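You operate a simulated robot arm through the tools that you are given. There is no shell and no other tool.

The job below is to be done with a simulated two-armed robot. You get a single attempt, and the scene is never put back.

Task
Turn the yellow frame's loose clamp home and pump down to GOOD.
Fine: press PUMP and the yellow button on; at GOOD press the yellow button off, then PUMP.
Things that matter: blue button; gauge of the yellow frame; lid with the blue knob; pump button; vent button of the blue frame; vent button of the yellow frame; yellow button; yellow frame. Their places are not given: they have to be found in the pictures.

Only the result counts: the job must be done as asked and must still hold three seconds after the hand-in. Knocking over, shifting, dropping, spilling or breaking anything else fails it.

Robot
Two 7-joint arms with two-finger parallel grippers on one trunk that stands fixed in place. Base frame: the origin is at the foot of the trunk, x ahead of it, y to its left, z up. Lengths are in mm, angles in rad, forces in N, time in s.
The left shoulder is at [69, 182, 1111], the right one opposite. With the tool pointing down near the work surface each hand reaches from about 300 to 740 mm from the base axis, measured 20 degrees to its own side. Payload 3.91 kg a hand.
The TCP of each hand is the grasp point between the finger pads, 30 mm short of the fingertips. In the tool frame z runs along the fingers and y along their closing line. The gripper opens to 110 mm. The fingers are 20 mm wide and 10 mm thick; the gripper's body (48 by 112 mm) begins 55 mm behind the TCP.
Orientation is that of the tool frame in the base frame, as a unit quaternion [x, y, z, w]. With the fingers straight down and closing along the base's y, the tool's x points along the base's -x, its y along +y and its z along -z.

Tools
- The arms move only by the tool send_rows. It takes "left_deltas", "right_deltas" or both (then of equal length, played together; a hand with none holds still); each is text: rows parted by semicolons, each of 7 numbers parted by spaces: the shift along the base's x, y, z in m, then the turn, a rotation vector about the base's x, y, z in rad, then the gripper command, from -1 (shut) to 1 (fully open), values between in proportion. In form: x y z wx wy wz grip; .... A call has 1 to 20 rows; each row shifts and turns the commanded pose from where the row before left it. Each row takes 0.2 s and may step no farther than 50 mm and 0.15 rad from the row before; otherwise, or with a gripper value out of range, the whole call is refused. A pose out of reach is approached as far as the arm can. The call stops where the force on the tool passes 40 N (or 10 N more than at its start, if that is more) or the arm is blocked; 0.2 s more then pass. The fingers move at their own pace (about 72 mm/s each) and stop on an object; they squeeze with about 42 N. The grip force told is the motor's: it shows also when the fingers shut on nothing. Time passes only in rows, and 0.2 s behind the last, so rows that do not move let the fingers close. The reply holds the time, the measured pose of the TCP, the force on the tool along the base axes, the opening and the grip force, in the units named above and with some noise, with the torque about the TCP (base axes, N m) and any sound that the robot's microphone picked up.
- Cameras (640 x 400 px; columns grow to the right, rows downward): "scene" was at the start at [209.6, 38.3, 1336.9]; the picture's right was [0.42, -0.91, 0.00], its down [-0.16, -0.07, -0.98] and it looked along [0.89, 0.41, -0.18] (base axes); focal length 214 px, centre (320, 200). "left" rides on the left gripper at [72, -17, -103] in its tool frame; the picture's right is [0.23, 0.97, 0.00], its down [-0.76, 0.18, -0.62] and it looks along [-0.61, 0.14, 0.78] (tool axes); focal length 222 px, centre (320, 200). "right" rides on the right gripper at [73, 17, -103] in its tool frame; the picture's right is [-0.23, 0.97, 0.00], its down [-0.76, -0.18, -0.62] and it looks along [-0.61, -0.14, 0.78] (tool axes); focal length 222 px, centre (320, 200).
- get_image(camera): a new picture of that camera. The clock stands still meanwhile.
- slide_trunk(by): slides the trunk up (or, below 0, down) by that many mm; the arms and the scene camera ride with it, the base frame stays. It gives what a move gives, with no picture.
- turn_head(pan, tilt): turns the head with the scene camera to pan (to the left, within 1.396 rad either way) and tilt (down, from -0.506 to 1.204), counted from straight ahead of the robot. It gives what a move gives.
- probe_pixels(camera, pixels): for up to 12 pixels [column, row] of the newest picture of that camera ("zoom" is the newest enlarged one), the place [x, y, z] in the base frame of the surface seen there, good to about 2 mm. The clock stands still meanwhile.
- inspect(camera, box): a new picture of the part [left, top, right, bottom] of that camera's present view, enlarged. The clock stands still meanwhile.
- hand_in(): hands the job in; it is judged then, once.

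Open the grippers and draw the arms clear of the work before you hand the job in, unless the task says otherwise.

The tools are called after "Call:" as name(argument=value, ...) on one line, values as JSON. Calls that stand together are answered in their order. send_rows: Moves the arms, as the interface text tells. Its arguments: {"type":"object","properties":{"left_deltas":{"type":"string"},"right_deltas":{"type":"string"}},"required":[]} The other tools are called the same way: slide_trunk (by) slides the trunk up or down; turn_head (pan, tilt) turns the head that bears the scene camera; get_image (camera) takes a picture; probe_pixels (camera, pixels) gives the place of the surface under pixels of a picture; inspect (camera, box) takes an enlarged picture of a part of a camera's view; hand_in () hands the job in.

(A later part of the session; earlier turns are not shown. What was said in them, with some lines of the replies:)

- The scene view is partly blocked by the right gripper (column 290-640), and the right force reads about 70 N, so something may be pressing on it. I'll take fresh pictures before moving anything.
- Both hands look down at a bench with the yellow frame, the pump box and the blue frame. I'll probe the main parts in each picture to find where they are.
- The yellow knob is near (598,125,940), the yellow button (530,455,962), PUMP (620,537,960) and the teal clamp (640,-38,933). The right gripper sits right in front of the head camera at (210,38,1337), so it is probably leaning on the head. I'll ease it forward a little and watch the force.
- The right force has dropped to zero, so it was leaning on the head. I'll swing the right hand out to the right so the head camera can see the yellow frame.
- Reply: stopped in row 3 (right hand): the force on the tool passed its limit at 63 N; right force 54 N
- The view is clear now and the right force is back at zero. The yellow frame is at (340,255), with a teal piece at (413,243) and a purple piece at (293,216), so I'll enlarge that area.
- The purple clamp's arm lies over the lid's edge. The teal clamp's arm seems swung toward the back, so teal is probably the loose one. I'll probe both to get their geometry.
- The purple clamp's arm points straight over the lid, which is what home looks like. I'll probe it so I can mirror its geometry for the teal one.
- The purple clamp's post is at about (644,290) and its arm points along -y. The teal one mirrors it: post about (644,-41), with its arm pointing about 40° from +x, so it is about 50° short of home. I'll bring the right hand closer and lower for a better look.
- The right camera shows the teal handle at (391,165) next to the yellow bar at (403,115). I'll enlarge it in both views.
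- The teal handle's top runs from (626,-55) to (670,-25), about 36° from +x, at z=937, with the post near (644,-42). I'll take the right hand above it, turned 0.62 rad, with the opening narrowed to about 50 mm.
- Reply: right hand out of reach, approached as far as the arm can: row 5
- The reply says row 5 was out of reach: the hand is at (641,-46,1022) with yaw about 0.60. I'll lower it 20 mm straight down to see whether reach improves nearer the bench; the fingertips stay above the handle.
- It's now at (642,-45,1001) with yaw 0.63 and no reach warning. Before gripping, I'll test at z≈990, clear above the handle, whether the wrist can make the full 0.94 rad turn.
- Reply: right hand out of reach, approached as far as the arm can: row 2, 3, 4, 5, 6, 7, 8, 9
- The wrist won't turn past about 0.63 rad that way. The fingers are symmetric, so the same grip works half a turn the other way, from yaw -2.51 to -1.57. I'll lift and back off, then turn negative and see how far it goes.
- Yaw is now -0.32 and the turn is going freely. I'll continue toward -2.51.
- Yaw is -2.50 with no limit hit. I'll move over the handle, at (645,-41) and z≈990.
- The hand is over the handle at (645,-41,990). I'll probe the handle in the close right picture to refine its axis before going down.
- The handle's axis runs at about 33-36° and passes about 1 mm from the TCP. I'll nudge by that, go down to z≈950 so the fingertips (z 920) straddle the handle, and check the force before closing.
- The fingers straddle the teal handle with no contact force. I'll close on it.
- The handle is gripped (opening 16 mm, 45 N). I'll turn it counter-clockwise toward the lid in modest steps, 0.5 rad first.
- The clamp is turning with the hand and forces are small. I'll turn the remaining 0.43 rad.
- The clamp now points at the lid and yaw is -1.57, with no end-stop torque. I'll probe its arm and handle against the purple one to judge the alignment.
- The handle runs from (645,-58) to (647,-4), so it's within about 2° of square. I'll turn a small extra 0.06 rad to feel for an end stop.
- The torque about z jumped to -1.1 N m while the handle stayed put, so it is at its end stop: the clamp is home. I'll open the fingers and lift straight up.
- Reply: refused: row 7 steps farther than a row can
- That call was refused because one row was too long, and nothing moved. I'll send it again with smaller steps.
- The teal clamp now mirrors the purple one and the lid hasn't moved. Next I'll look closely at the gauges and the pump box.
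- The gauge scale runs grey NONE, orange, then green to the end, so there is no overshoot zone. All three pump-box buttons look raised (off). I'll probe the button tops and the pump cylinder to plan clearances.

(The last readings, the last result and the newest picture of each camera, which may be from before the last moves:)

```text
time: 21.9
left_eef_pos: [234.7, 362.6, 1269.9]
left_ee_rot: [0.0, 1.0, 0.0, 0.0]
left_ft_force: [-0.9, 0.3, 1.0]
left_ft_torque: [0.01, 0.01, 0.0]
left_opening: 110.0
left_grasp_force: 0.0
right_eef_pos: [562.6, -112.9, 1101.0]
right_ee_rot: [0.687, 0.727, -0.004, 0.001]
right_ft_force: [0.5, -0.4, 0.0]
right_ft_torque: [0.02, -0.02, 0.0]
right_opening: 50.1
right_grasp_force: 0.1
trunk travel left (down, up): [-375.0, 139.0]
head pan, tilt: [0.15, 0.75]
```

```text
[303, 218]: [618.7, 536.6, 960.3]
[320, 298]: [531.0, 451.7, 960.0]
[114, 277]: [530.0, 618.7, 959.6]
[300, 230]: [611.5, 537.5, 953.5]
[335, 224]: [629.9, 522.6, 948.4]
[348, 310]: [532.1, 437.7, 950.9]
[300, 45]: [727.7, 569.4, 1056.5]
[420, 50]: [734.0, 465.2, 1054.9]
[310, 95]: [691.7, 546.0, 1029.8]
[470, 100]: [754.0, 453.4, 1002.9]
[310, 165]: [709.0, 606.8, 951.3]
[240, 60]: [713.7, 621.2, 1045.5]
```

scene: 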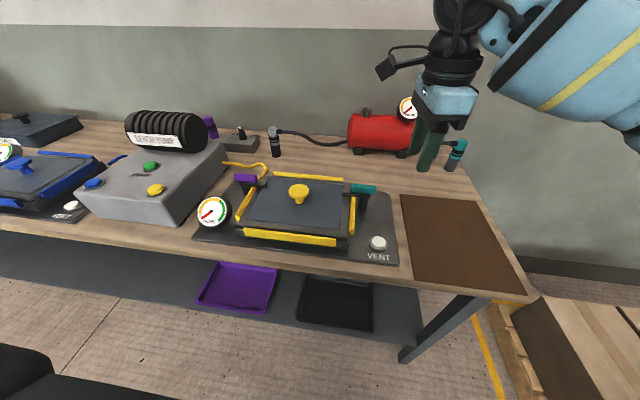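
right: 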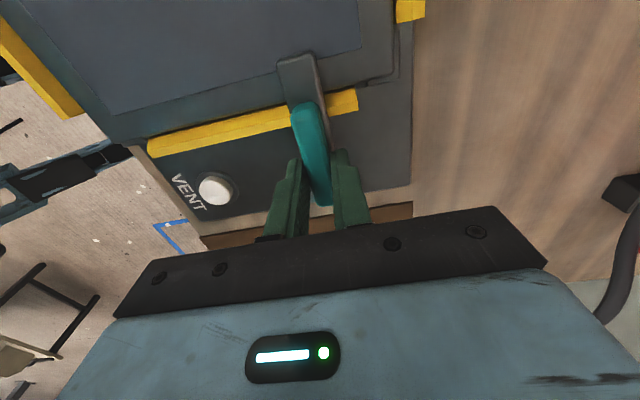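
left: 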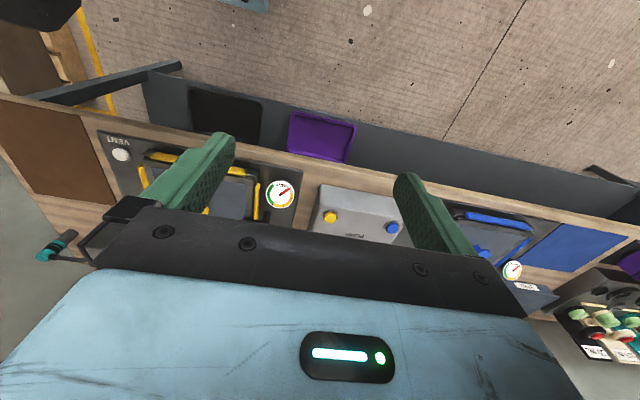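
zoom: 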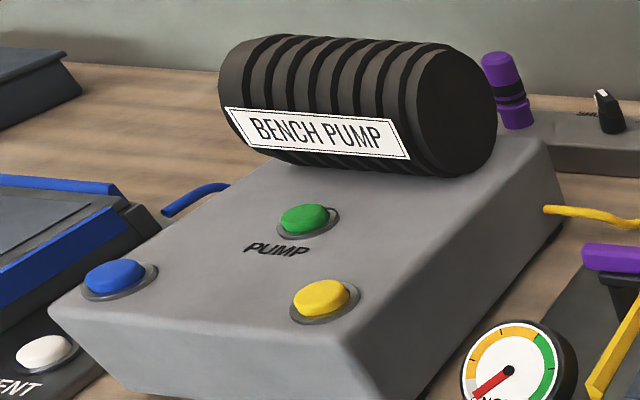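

Tops: PUMP (620,537,961), yellow (530,455,961), blue (530,619,961); the cylinder's front face is at x≈690. I'll shut the left gripper to make a 20 mm pressing tip and bring it over the box at (530,490,1070).

Call:
send_rows(left_deltas="0.0328 0.0142 0 0 0 0 -1; 0.0328 0.0142 -0.015 0 0 0 -1; 0.0328 0.0142 -0.023 0 0 0 -1; 0.0328 0.0142 -0.026 0 0 0 -1; 0.0328 0.0142 -0.026 0 0 0 -1; 0.0328 0.0142 -0.026 0 0 0 -1; 0.0328 0.0142 -0.026 0 0 0 -1; 0.0328 0.0142 -0.026 0 0 0 -1; 0.0328 0.0142 -0.026 0 0 0 -1; 0 0 0 0 0 0 -1")

Call:
get_image(camera="scene")

Call:
get_image(camera="left")

```text
time: 24.1
left_eef_pos: [528.8, 489.1, 1075.3]
left_ee_rot: [0.0, 1.0, 0.0, 0.001]
left_ft_force: [-0.4, 0.1, -0.1]
left_ft_torque: [-0.01, -0.03, 0.0]
left_opening: 0.0
left_grasp_force: 38.1
right_eef_pos: [562.7, -113.3, 1101.8]
right_ee_rot: [0.686, 0.727, -0.005, 0.001]
right_ft_force: [-0.1, -0.3, 0.7]
right_ft_torque: [-0.01, 0.0, 0.0]
right_opening: 50.0
right_grasp_force: 0.0
trunk travel left (down, up): [-375.0, 139.0]
head pan, tilt: [0.15, 0.75]
```

```text
taken
```

scene: 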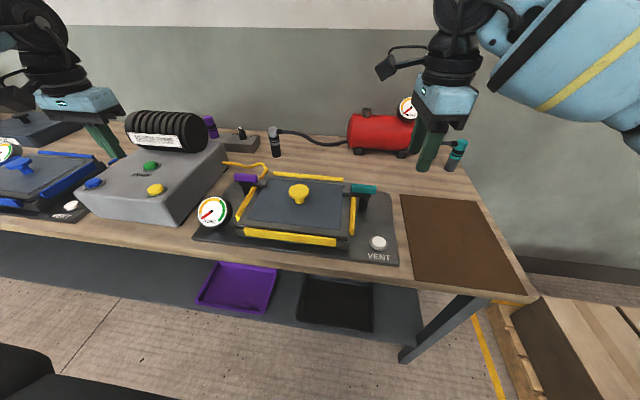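

```text
taken
```

left: 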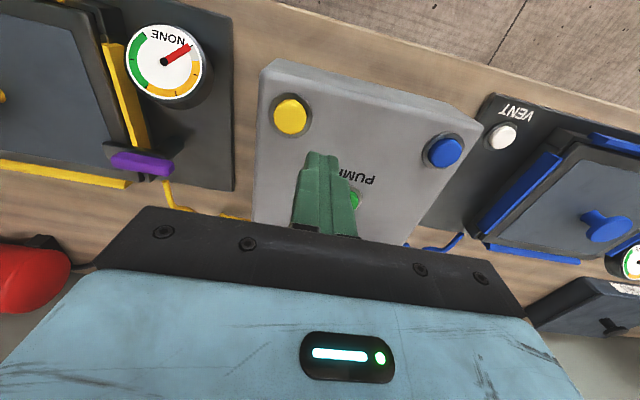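

The left hand is at (529,489,1075), with the yellow button at (290,116) and PUMP at (352,200) in its camera. I'll move above PUMP at (620,537,1015) to test the reach.

Call:
send_rows(left_deltas="0.0303 0.016 -0.02 0 0 0 -1; 0.0303 0.016 -0.02 0 0 0 -1; 0.0303 0.016 -0.02 0 0 0 -1; 0 0 0 0 0 0 -1")

Call:
get_image(camera="scene")

Call:
get_image(camera="left")

```text
time: 25.1
left_eef_pos: [564.9, 505.5, 1042.6]
left_ee_rot: [-0.001, 1.0, 0.001, 0.001]
left_ft_force: [-0.5, -0.5, -0.6]
left_ft_torque: [0.02, 0.01, 0.04]
left_opening: 0.2
left_grasp_force: 37.4
left hand out of reach, approached as far as the arm can: row 2, 3
right_eef_pos: [562.1, -111.5, 1102.9]
right_ee_rot: [0.686, 0.727, -0.003, 0.0]
right_ft_force: [0.3, 0.1, -0.1]
right_ft_torque: [0.04, -0.01, -0.01]
right_opening: 50.0
right_grasp_force: 0.2
trunk travel left (down, up): [-375.0, 139.0]
head pan, tilt: [0.15, 0.75]
```

```text
taken
```

scene: 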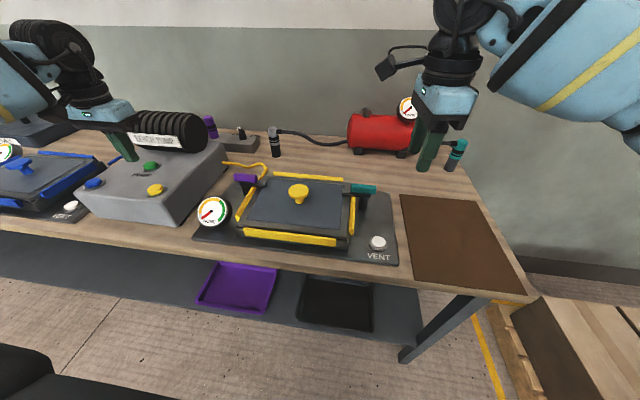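

```text
taken
```

left: 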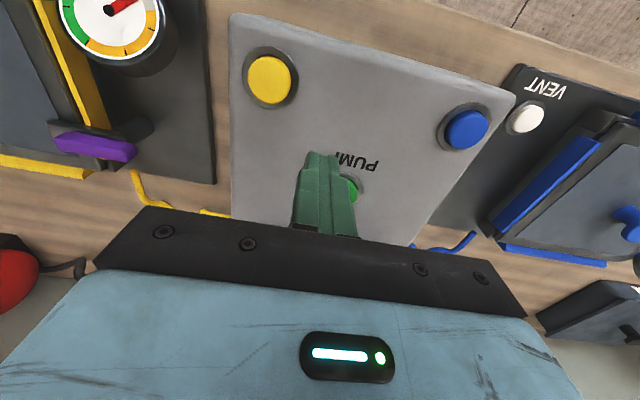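

The vertical pose runs out of reach near (565,505). Tilting the tool outward brings the wrist back in, so I'll tilt it 0.3 rad, fingertips leaning toward the button, and move to about (617,535,1020), which keeps the tips above the button.

Call:
send_rows(left_deltas="0 0 0.005 0.054 -0.084 0 -1; 0 0 0 0.054 -0.084 0 -1; 0 0 0 0.054 -0.084 0 -1; 0.0175 0.01 -0.009 0 0 0 -1; 0.0175 0.01 -0.009 0 0 0 -1; 0.0175 0.01 -0.009 0 0 0 -1; 0 0 0 0 0 0 -1")

Call:
get_image(camera="left")

Call:
inspect(camera="scene", box=[50, 80, 250, 240])

```text
time: 26.8
left_eef_pos: [616.4, 537.8, 1018.8]
left_ee_rot: [-0.001, 0.989, 0.081, 0.125]
left_ft_force: [-0.9, 0.7, 0.5]
left_ft_torque: [0.0, -0.03, -0.06]
left_opening: 0.0
left_grasp_force: 37.7
right_eef_pos: [563.6, -112.6, 1101.8]
right_ee_rot: [0.686, 0.727, -0.005, 0.001]
right_ft_force: [0.7, -0.5, 0.6]
right_ft_torque: [0.02, -0.02, 0.02]
right_opening: 49.9
right_grasp_force: 0.2
trunk travel left (down, up): [-375.0, 139.0]
head pan, tilt: [0.15, 0.75]
```

```text
taken
```

left: 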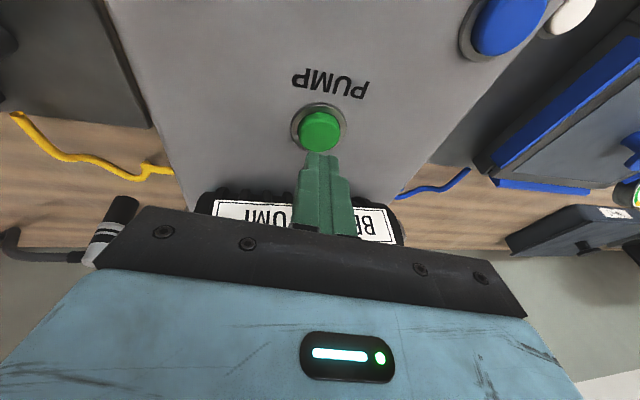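

```text
2.50 times, centred on (150, 160) of scene
```

zoom: 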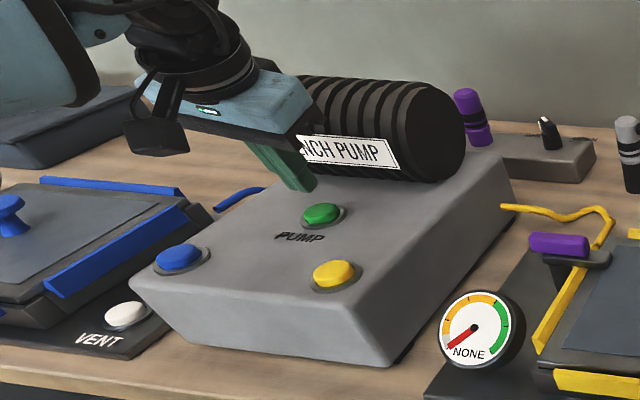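

It reached, at (616,538,1019) with a 0.3 rad tilt. I'll probe the button and fingertip in the left picture to check they line up.

Call:
probe_pixels(camera="left", pixels=[[320, 125], [303, 128], [338, 128], [320, 114], [320, 148], [321, 158], [310, 158], [334, 160]])

Call:
probe_pixels(camera="zoom", pixels=[[322, 212], [303, 185], [295, 190], [312, 180], [303, 214], [341, 214]])

```text
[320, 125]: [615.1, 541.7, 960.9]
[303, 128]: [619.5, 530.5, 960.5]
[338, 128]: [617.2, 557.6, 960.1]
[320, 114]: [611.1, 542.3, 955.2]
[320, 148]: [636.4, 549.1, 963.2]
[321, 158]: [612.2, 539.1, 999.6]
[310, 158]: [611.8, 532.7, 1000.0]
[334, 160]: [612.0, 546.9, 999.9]
```

```text
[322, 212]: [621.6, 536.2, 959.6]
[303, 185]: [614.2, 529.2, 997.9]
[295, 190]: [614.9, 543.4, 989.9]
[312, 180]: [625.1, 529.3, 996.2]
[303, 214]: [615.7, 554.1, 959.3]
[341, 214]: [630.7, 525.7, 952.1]
```

The button centre is about (620,540,961) and the fingertip is right over it, about 25 mm above. I'll lower 21 mm, then press on in 2-3 mm steps.

Call:
send_rows(left_deltas="0 0 -0.011 0 0 0 -1; 0 0 -0.01 0 0 0 -1; 0 0 -0.003 0 0 0 -1; 0 0 -0.003 0 0 0 -1")

Call:
inspect(camera="scene", box=[50, 80, 250, 240])

```text
time: 27.8
left_eef_pos: [616.9, 536.9, 992.9]
left_ee_rot: [0.0, 0.989, 0.08, 0.126]
left_ft_force: [0.7, 0.4, 1.1]
left_ft_torque: [0.01, 0.02, -0.01]
left_opening: 0.0
left_grasp_force: 37.5
right_eef_pos: [563.0, -113.1, 1101.1]
right_ee_rot: [0.687, 0.727, -0.004, 0.0]
right_ft_force: [-0.8, 0.7, -0.9]
right_ft_torque: [-0.02, 0.02, 0.01]
right_opening: 50.2
right_grasp_force: 0.0
trunk travel left (down, up): [-375.0, 139.0]
head pan, tilt: [0.15, 0.75]
heard: click
```

```text
2.50 times, centred on (150, 160) of scene
```

zoom: 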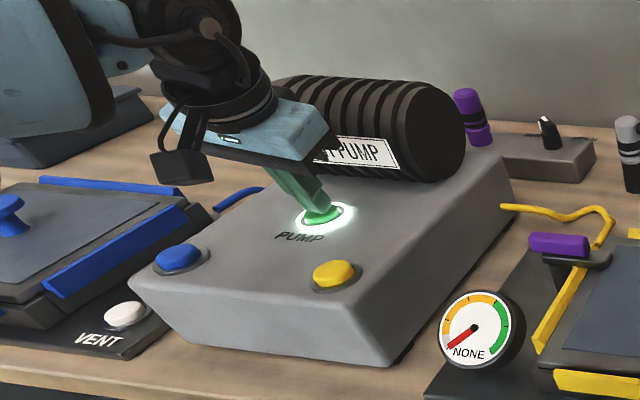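

I heard a click and the ring round PUMP is lit, so PUMP is on. I'll lift off and move the same tilted tip above the yellow button, TCP about (526,453,1018).

Call:
send_rows(left_deltas="0 0 0.03 0 0 0 -1; -0.0302 -0.028 0.003 0 0 0 -1; -0.0302 -0.028 0 0 0 0 -1; -0.0302 -0.028 -0.003 0 0 0 -1; 0 0 -0.005 0 0 0 -1")

Call:
get_image(camera="left")

Call:
inspect(camera="scene", box=[50, 80, 250, 240])

```text
time: 28.9
left_eef_pos: [527.6, 452.4, 1015.9]
left_ee_rot: [0.0, 0.989, 0.08, 0.126]
left_ft_force: [-0.2, -0.1, 0.5]
left_ft_torque: [0.0, 0.02, -0.01]
left_opening: 0.5
left_grasp_force: 37.2
right_eef_pos: [564.4, -112.4, 1102.3]
right_ee_rot: [0.687, 0.727, -0.005, 0.0]
right_ft_force: [-0.4, -0.5, 0.2]
right_ft_torque: [0.01, 0.0, -0.02]
right_opening: 49.8
right_grasp_force: 0.0
trunk travel left (down, up): [-375.0, 139.0]
head pan, tilt: [0.15, 0.75]
```

```text
taken
```

left: 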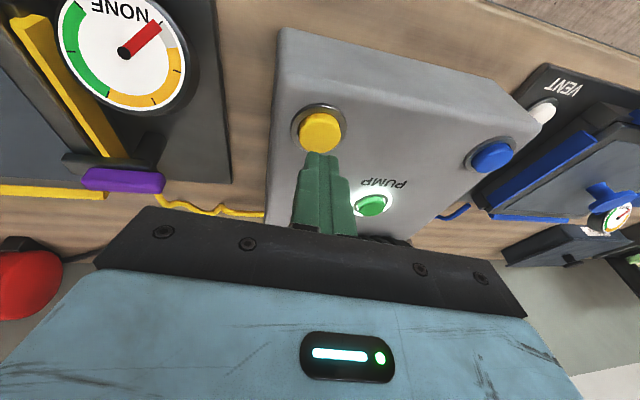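

```text
2.50 times, centred on (150, 160) of scene
```

zoom: 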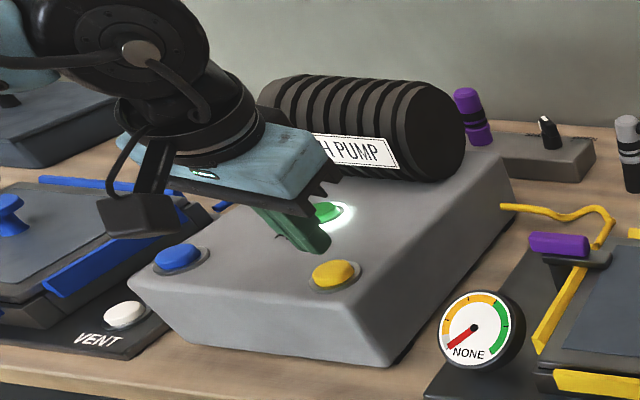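

Yellow sits under the tip exactly as PUMP did, at (320,128) in the left picture, and the PUMP ring is still lit. I'll press down the same way.

Call:
send_rows(left_deltas="0 0 -0.011 0 0 0 -1; 0 0 -0.008 0 0 0 -1; 0 0 -0.003 0 0 0 -1; 0 0 -0.002 0 0 0 -1")

Call:
inspect(camera="scene", box=[50, 80, 250, 240])

```text
time: 29.9
left_eef_pos: [525.8, 452.8, 993.1]
left_ee_rot: [0.001, 0.989, 0.08, 0.126]
left_ft_force: [-0.5, 0.2, 1.8]
left_ft_torque: [0.01, 0.02, 0.02]
left_opening: 0.0
left_grasp_force: 37.6
right_eef_pos: [564.4, -113.5, 1100.9]
right_ee_rot: [0.686, 0.728, -0.005, 0.0]
right_ft_force: [-0.7, 0.4, -0.7]
right_ft_torque: [0.03, 0.01, 0.0]
right_opening: 50.0
right_grasp_force: 0.1
trunk travel left (down, up): [-375.0, 139.0]
head pan, tilt: [0.15, 0.75]
```

```text
2.50 times, centred on (150, 160) of scene
```

zoom: 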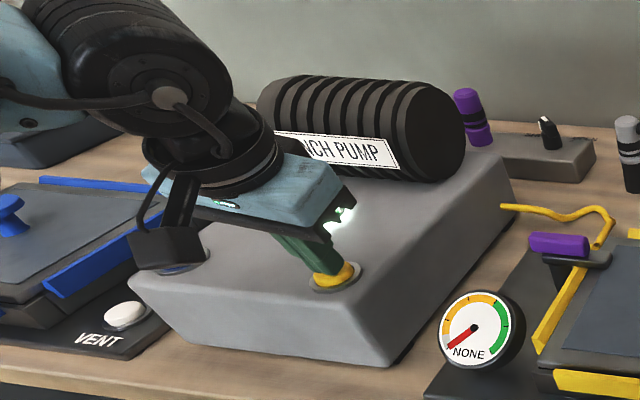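

The tip touches (1.8 N) but there's no click yet. I'll press 2 mm more.

Call:
send_rows(left_deltas="0 0 -0.002 0 0 0 -1")

Call:
inspect(camera="scene", box=[50, 80, 250, 240])

```text
time: 30.4
left_eef_pos: [525.9, 453.3, 990.4]
left_ee_rot: [0.001, 0.989, 0.08, 0.125]
left_ft_force: [1.4, 0.6, 1.3]
left_ft_torque: [0.0, 0.01, 0.01]
left_opening: 0.2
left_grasp_force: 37.6
right_eef_pos: [562.9, -112.1, 1101.6]
right_ee_rot: [0.687, 0.727, -0.005, 0.001]
right_ft_force: [-0.5, -0.2, -0.8]
right_ft_torque: [-0.01, -0.03, 0.02]
right_opening: 50.0
right_grasp_force: 0.1
trunk travel left (down, up): [-375.0, 139.0]
head pan, tilt: [0.15, 0.75]
heard: click
```

```text
2.50 times, centred on (150, 160) of scene
```

zoom: 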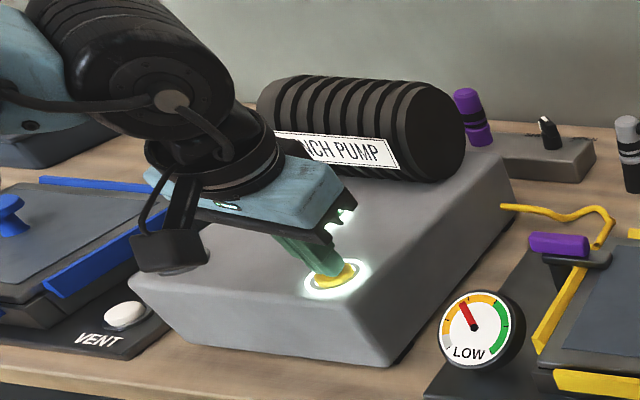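

Click: the yellow ring is lit and the gauge already reads LOW and is climbing. I'll lift the tip just clear of the button and watch the gauge.

Call:
send_rows(left_deltas="0 0 0.008 0 0 0 -1")

Call:
inspect(camera="scene", box=[50, 80, 250, 240])

```text
time: 30.8
left_eef_pos: [526.9, 452.9, 997.6]
left_ee_rot: [0.0, 0.989, 0.08, 0.125]
left_ft_force: [-0.3, 0.6, 0.3]
left_ft_torque: [0.0, -0.01, -0.01]
left_opening: 0.1
left_grasp_force: 37.7
right_eef_pos: [563.4, -112.4, 1100.4]
right_ee_rot: [0.687, 0.727, -0.006, 0.0]
right_ft_force: [-0.7, 0.6, 0.2]
right_ft_torque: [-0.05, 0.01, 0.0]
right_opening: 50.0
right_grasp_force: 0.1
trunk travel left (down, up): [-375.0, 139.0]
head pan, tilt: [0.15, 0.75]
```

```text
2.50 times, centred on (150, 160) of scene
```

zoom: 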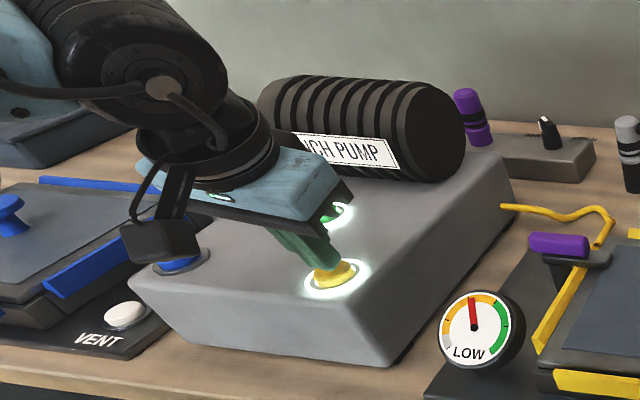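

The needle is near the top of its scale, still LOW and moving toward green. I'll wait another 0.6 s and look again.

Call:
send_rows(left_deltas="0 0 0 0 0 0 -1; 0 0 0 0 0 0 -1")

Call:
inspect(camera="scene", box=[190, 190, 240, 235])

```text
time: 31.4
left_eef_pos: [526.4, 452.3, 998.1]
left_ee_rot: [-0.001, 0.989, 0.08, 0.126]
left_ft_force: [0.4, -1.1, 0.2]
left_ft_torque: [0.02, 0.0, -0.04]
left_opening: 0.0
left_grasp_force: 38.2
right_eef_pos: [563.7, -112.4, 1100.8]
right_ee_rot: [0.686, 0.728, -0.004, 0.0]
right_ft_force: [-0.7, -0.5, -0.5]
right_ft_torque: [-0.01, 0.01, 0.01]
right_opening: 49.9
right_grasp_force: 0.2
trunk travel left (down, up): [-375.0, 139.0]
head pan, tilt: [0.15, 0.75]
```

```text
8.89 times, centred on (215, 212) of scene
```

zoom: 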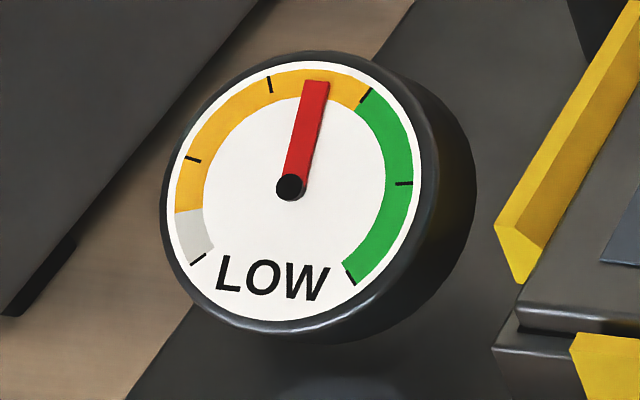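

The needle is still rising through orange toward green. I'll wait about another second.

Call:
send_rows(left_deltas="0 0 0 0 0 0 -1; 0 0 0 0 0 0 -1; 0 0 0 0 0 0 -1; 0 0 0 0 0 0 -1")

Call:
inspect(camera="scene", box=[190, 190, 240, 235])

```text
time: 32.4
left_eef_pos: [525.9, 452.5, 998.6]
left_ee_rot: [0.0, 0.989, 0.081, 0.126]
left_ft_force: [0.1, -0.3, 0.3]
left_ft_torque: [-0.04, -0.02, 0.02]
left_opening: 0.0
left_grasp_force: 38.0
right_eef_pos: [563.2, -111.8, 1102.1]
right_ee_rot: [0.686, 0.727, -0.006, 0.001]
right_ft_force: [-0.8, 1.3, -0.1]
right_ft_torque: [0.01, 0.02, 0.0]
right_opening: 50.1
right_grasp_force: 0.0
trunk travel left (down, up): [-375.0, 139.0]
head pan, tilt: [0.15, 0.75]
```

```text
8.89 times, centred on (215, 212) of scene
```

zoom: 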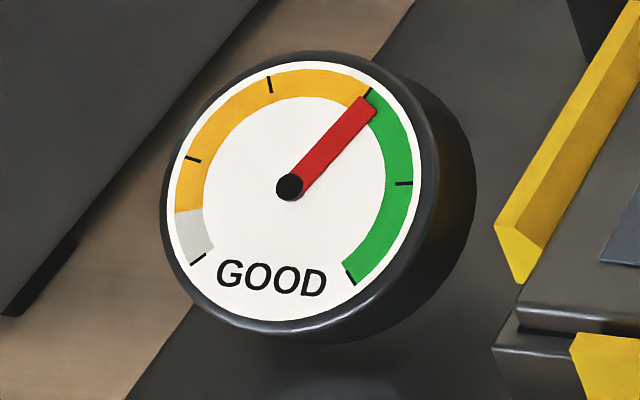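

The gauge reads GOOD, just inside green. I'll press the yellow button off now; the press takes about 0.8 s, which moves the needle a little deeper into green.

Call:
send_rows(left_deltas="0 0 -0.004 0 0 0 -1; 0 0 -0.003 0 0 0 -1; 0 0 -0.0015 0 0 0 -1")

Call:
inspect(camera="scene", box=[50, 80, 250, 240])

```text
time: 33.1
left_eef_pos: [525.9, 452.4, 990.0]
left_ee_rot: [0.0, 0.989, 0.081, 0.126]
left_ft_force: [-0.7, -0.9, 3.3]
left_ft_torque: [-0.03, 0.03, -0.04]
left_opening: 0.0
left_grasp_force: 37.9
right_eef_pos: [562.8, -113.1, 1101.5]
right_ee_rot: [0.687, 0.727, -0.005, 0.001]
right_ft_force: [-0.4, 0.6, 0.5]
right_ft_torque: [-0.02, 0.0, -0.02]
right_opening: 50.3
right_grasp_force: 0.0
trunk travel left (down, up): [-375.0, 139.0]
head pan, tilt: [0.15, 0.75]
heard: click
```

```text
2.50 times, centred on (150, 160) of scene
```

zoom: 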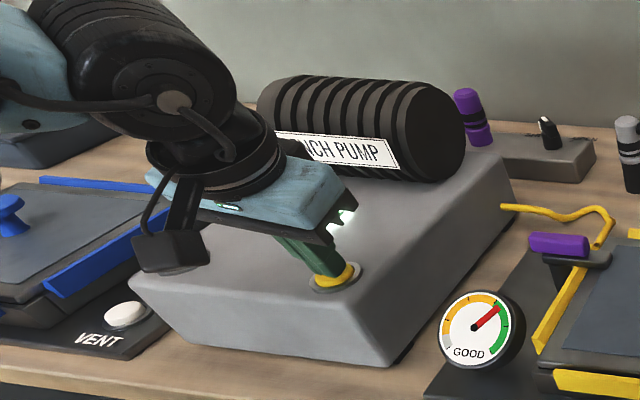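

A click, the yellow ring is dark and the gauge shows GOOD. I'll lift off and go back above PUMP along the same path.

Call:
send_rows(left_deltas="0 0 0.015 0 0 0 -1; 0 0 0.018 0 0 0 -1; 0.0302 0.028 0 0 0 0 -1; 0.0302 0.028 0 0 0 0 -1; 0.0302 0.028 -0.003 0 0 0 -1; 0 0 -0.003 0 0 0 -1")

Call:
inspect(camera="scene", box=[50, 80, 250, 240])

Call:
get_image(camera="left")

Call:
inspect(camera="scene", box=[190, 190, 240, 235])

```text
time: 34.5
left_eef_pos: [617.2, 533.9, 1018.6]
left_ee_rot: [0.0, 0.989, 0.082, 0.125]
left_ft_force: [0.6, -0.7, 0.1]
left_ft_torque: [0.08, 0.02, 0.03]
left_opening: 0.0
left_grasp_force: 37.4
right_eef_pos: [563.9, -114.2, 1101.4]
right_ee_rot: [0.687, 0.726, -0.003, 0.0]
right_ft_force: [0.1, -0.4, -0.8]
right_ft_torque: [0.03, 0.01, 0.02]
right_opening: 50.0
right_grasp_force: 0.1
trunk travel left (down, up): [-375.0, 139.0]
head pan, tilt: [0.15, 0.75]
```

```text
2.50 times, centred on (150, 160) of scene
```

zoom: 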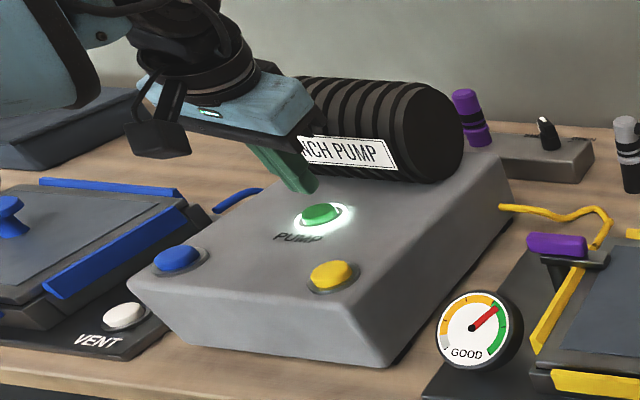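

```text
taken
```

left: 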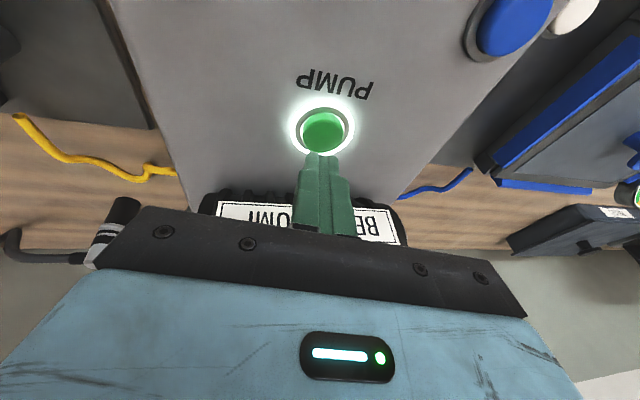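

```text
8.89 times, centred on (215, 212) of scene
```

zoom: 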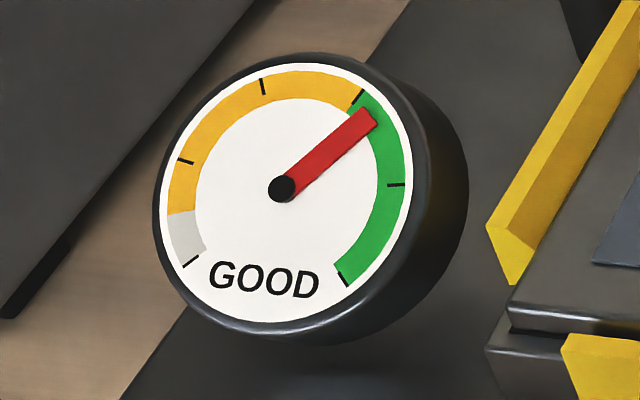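

The yellow ring is off, PUMP is still lit and the gauge holds GOOD (needle about 10° inside green, no drop). I'll press PUMP off the same way.

Call:
send_rows(left_deltas="0 0.002 -0.011 0 0 0 -1; 0 0 -0.01 0 0 0 -1; 0 0 -0.003 0 0 0 -1; 0 0 -0.003 0 0 0 -1")

Call:
inspect(camera="scene", box=[50, 80, 250, 240])

```text
time: 35.5
left_eef_pos: [618.0, 538.9, 989.8]
left_ee_rot: [0.0, 0.989, 0.08, 0.125]
left_ft_force: [-0.1, 0.4, 2.5]
left_ft_torque: [-0.03, -0.01, -0.02]
left_opening: 0.1
left_grasp_force: 37.3
right_eef_pos: [564.1, -111.1, 1103.2]
right_ee_rot: [0.687, 0.727, -0.006, -0.001]
right_ft_force: [0.7, -0.6, -0.7]
right_ft_torque: [-0.02, 0.0, 0.04]
right_opening: 50.1
right_grasp_force: 0.0
trunk travel left (down, up): [-375.0, 139.0]
head pan, tilt: [0.15, 0.75]
heard: click
```

```text
2.50 times, centred on (150, 160) of scene
```

zoom: 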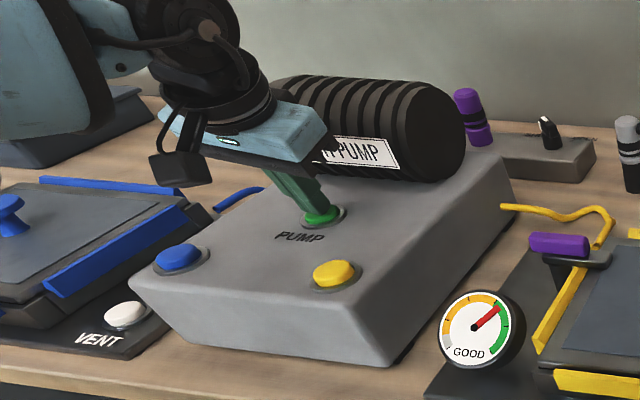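

A click, the PUMP ring is dark and the gauge still shows GOOD. I'll lift the left hand straight up, then draw it back, untilt and open it; the right hand goes up and back as well.

Call:
send_rows(left_deltas="0 0 0.02 0 0 0 -1; 0 0 0.03 0 0 0 -1; 0 0 0.03 0 0 0 -1; -0.03 -0.015 0.03 0 0 0 -1; -0.03 -0.015 0.03 -0.054 0.084 0 -1; -0.03 -0.015 0.03 -0.054 0.084 0 -1; -0.03 -0.015 0.02 -0.054 0.084 0 0; -0.04 -0.015 0 0 0 0 1; -0.04 -0.015 0 0 0 0 1; -0.04 -0.01 0 0 0 0 1; 0 0 0 0 0 0 1", right_deltas="0 0 0 0 0 0 -0.09; 0 0 0 0 0 0 -0.09; -0.01 -0.01 0.02 0 0 0 -0.09; -0.02 -0.02 0.02 0 0 0 -0.09; -0.03 -0.02 0.01 0 0 0 0; -0.03 -0.02 0 0 0 0 0.5; -0.03 -0.02 0 0 0 0 1; -0.03 -0.02 0 0 0 0 1; 0 -0.02 0 0 0 0 1; 0 0 0 0 0 0 1; 0 0 0 0 0 0 1")

Call:
get_image(camera="scene")

Call:
inspect(camera="scene", box=[190, 190, 240, 235])

Call:
inspect(camera="scene", box=[0, 90, 240, 240])

Call:
inspect(camera="scene", box=[190, 150, 410, 290])

```text
time: 38.0
left_eef_pos: [375.8, 440.2, 1139.1]
left_ee_rot: [0.0, 1.0, 0.001, -0.001]
left_ft_force: [0.1, 0.4, -0.3]
left_ft_torque: [-0.01, 0.0, -0.03]
left_opening: 110.2
left_grasp_force: 0.1
left hand out of reach, approached as far as the arm can: row 2, 3
right_eef_pos: [414.4, -243.3, 1151.4]
right_ee_rot: [0.686, 0.727, -0.005, 0.0]
right_ft_force: [0.5, 0.7, -0.2]
right_ft_torque: [0.01, 0.0, 0.0]
right_opening: 109.7
right_grasp_force: 0.0
trunk travel left (down, up): [-375.0, 139.0]
head pan, tilt: [0.15, 0.75]
```

```text
taken
```

scene: 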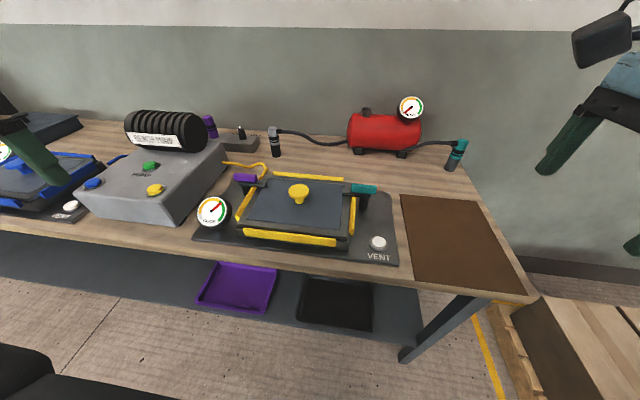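

```text
8.89 times, centred on (215, 212) of scene
```

zoom: 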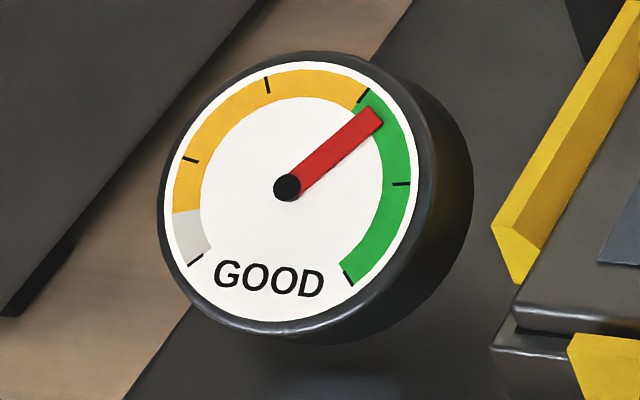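

```text
2.67 times, centred on (120, 165) of scene
```

zoom: 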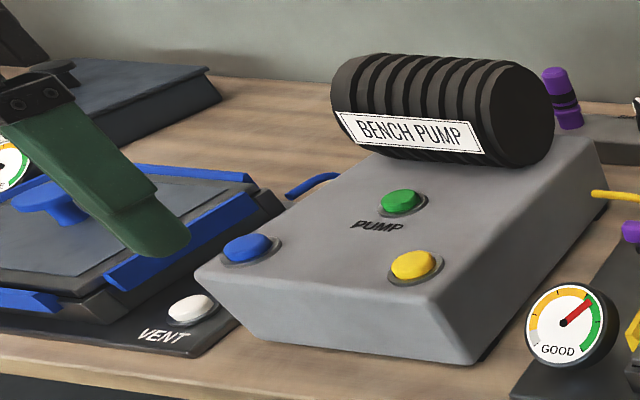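

```text
2.86 times, centred on (300, 220) of scene
```

zoom: 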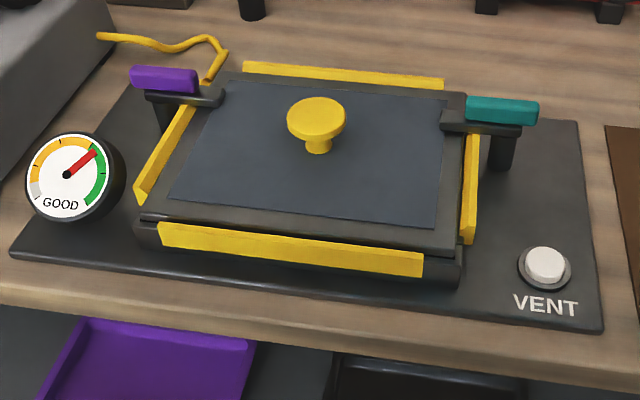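

Both rings are dark, the gauge reads GOOD and the teal clamp is home with the lid in place. I'll hold still for about 4 s to make sure the vacuum doesn't leak before handing in.

Call:
send_rows(left_deltas="-0.02 0 0.01 0 0 0 1; -0.02 0 0.01 0 0 0 1; -0.02 0 0.01 0 0 0 1; 0 0 0 0 0 0 1; 0 0 0 0 0 0 1; 0 0 0 0 0 0 1; 0 0 0 0 0 0 1; 0 0 0 0 0 0 1; 0 0 0 0 0 0 1; 0 0 0 0 0 0 1; 0 0 0 0 0 0 1; 0 0 0 0 0 0 1; 0 0 0 0 0 0 1; 0 0 0 0 0 0 1; 0 0 0 0 0 0 1; 0 0 0 0 0 0 1; 0 0 0 0 0 0 1; 0 0 0 0 0 0 1; 0 0 0 0 0 0 1; 0 0 0 0 0 0 1")

Call:
inspect(camera="scene", box=[190, 190, 240, 235])

Call:
get_image(camera="left")

```text
time: 42.1
left_eef_pos: [315.0, 440.1, 1170.0]
left_ee_rot: [0.0, 1.0, -0.001, 0.0]
left_ft_force: [-0.6, 0.1, -1.1]
left_ft_torque: [0.01, 0.0, 0.04]
left_opening: 109.8
left_grasp_force: 0.1
right_eef_pos: [413.9, -241.8, 1154.1]
right_ee_rot: [0.686, 0.727, -0.005, 0.0]
right_ft_force: [0.1, 0.0, -0.2]
right_ft_torque: [0.03, 0.02, 0.0]
right_opening: 110.0
right_grasp_force: 0.0
trunk travel left (down, up): [-375.0, 139.0]
head pan, tilt: [0.15, 0.75]
```

```text
8.89 times, centred on (215, 212) of scene
```

zoom: 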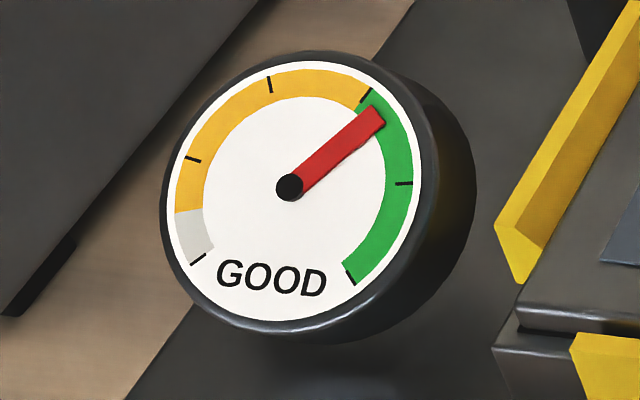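

```text
taken
```

left: 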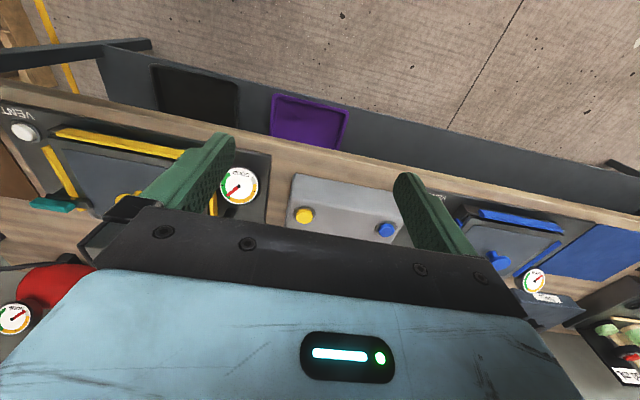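

After 4 s the needle hasn't moved and the gauge still reads GOOD. The buttons are off, both grippers are open and both arms are clear, so I'll hand in.

Call:
hand_in()

```text
The job is handed in.
```

The yellow frame is pumped down to GOOD and holding, its loose clamp is home, and I've handed the job in. I haven't seen a verdict; the reply only confirmed the hand-in.

- **Clamp:** the loose one was the teal clamp. I turned it until it reached its end stop, and it now mirrors the purple clamp on the other side.
- **Pumping:** I pressed PUMP on, then the yellow button. The gauge went from NONE through LOW to GOOD. I then pressed the yellow button off and PUMP off, and heard a click for each press. Both button lights are dark.
- **Holding:** over about 4 s of waiting before the hand-in, the needle did not move. It sits about 10° inside the green.
- **Rest of the bench:** the lid looks unmoved, and I did not touch the blue frame, the blue button or either VENT button. Both grippers are open and drawn back from the work.

At the start the right gripper was already leaning on the robot's head. It pressed against it once more as I moved it away, then came clear.
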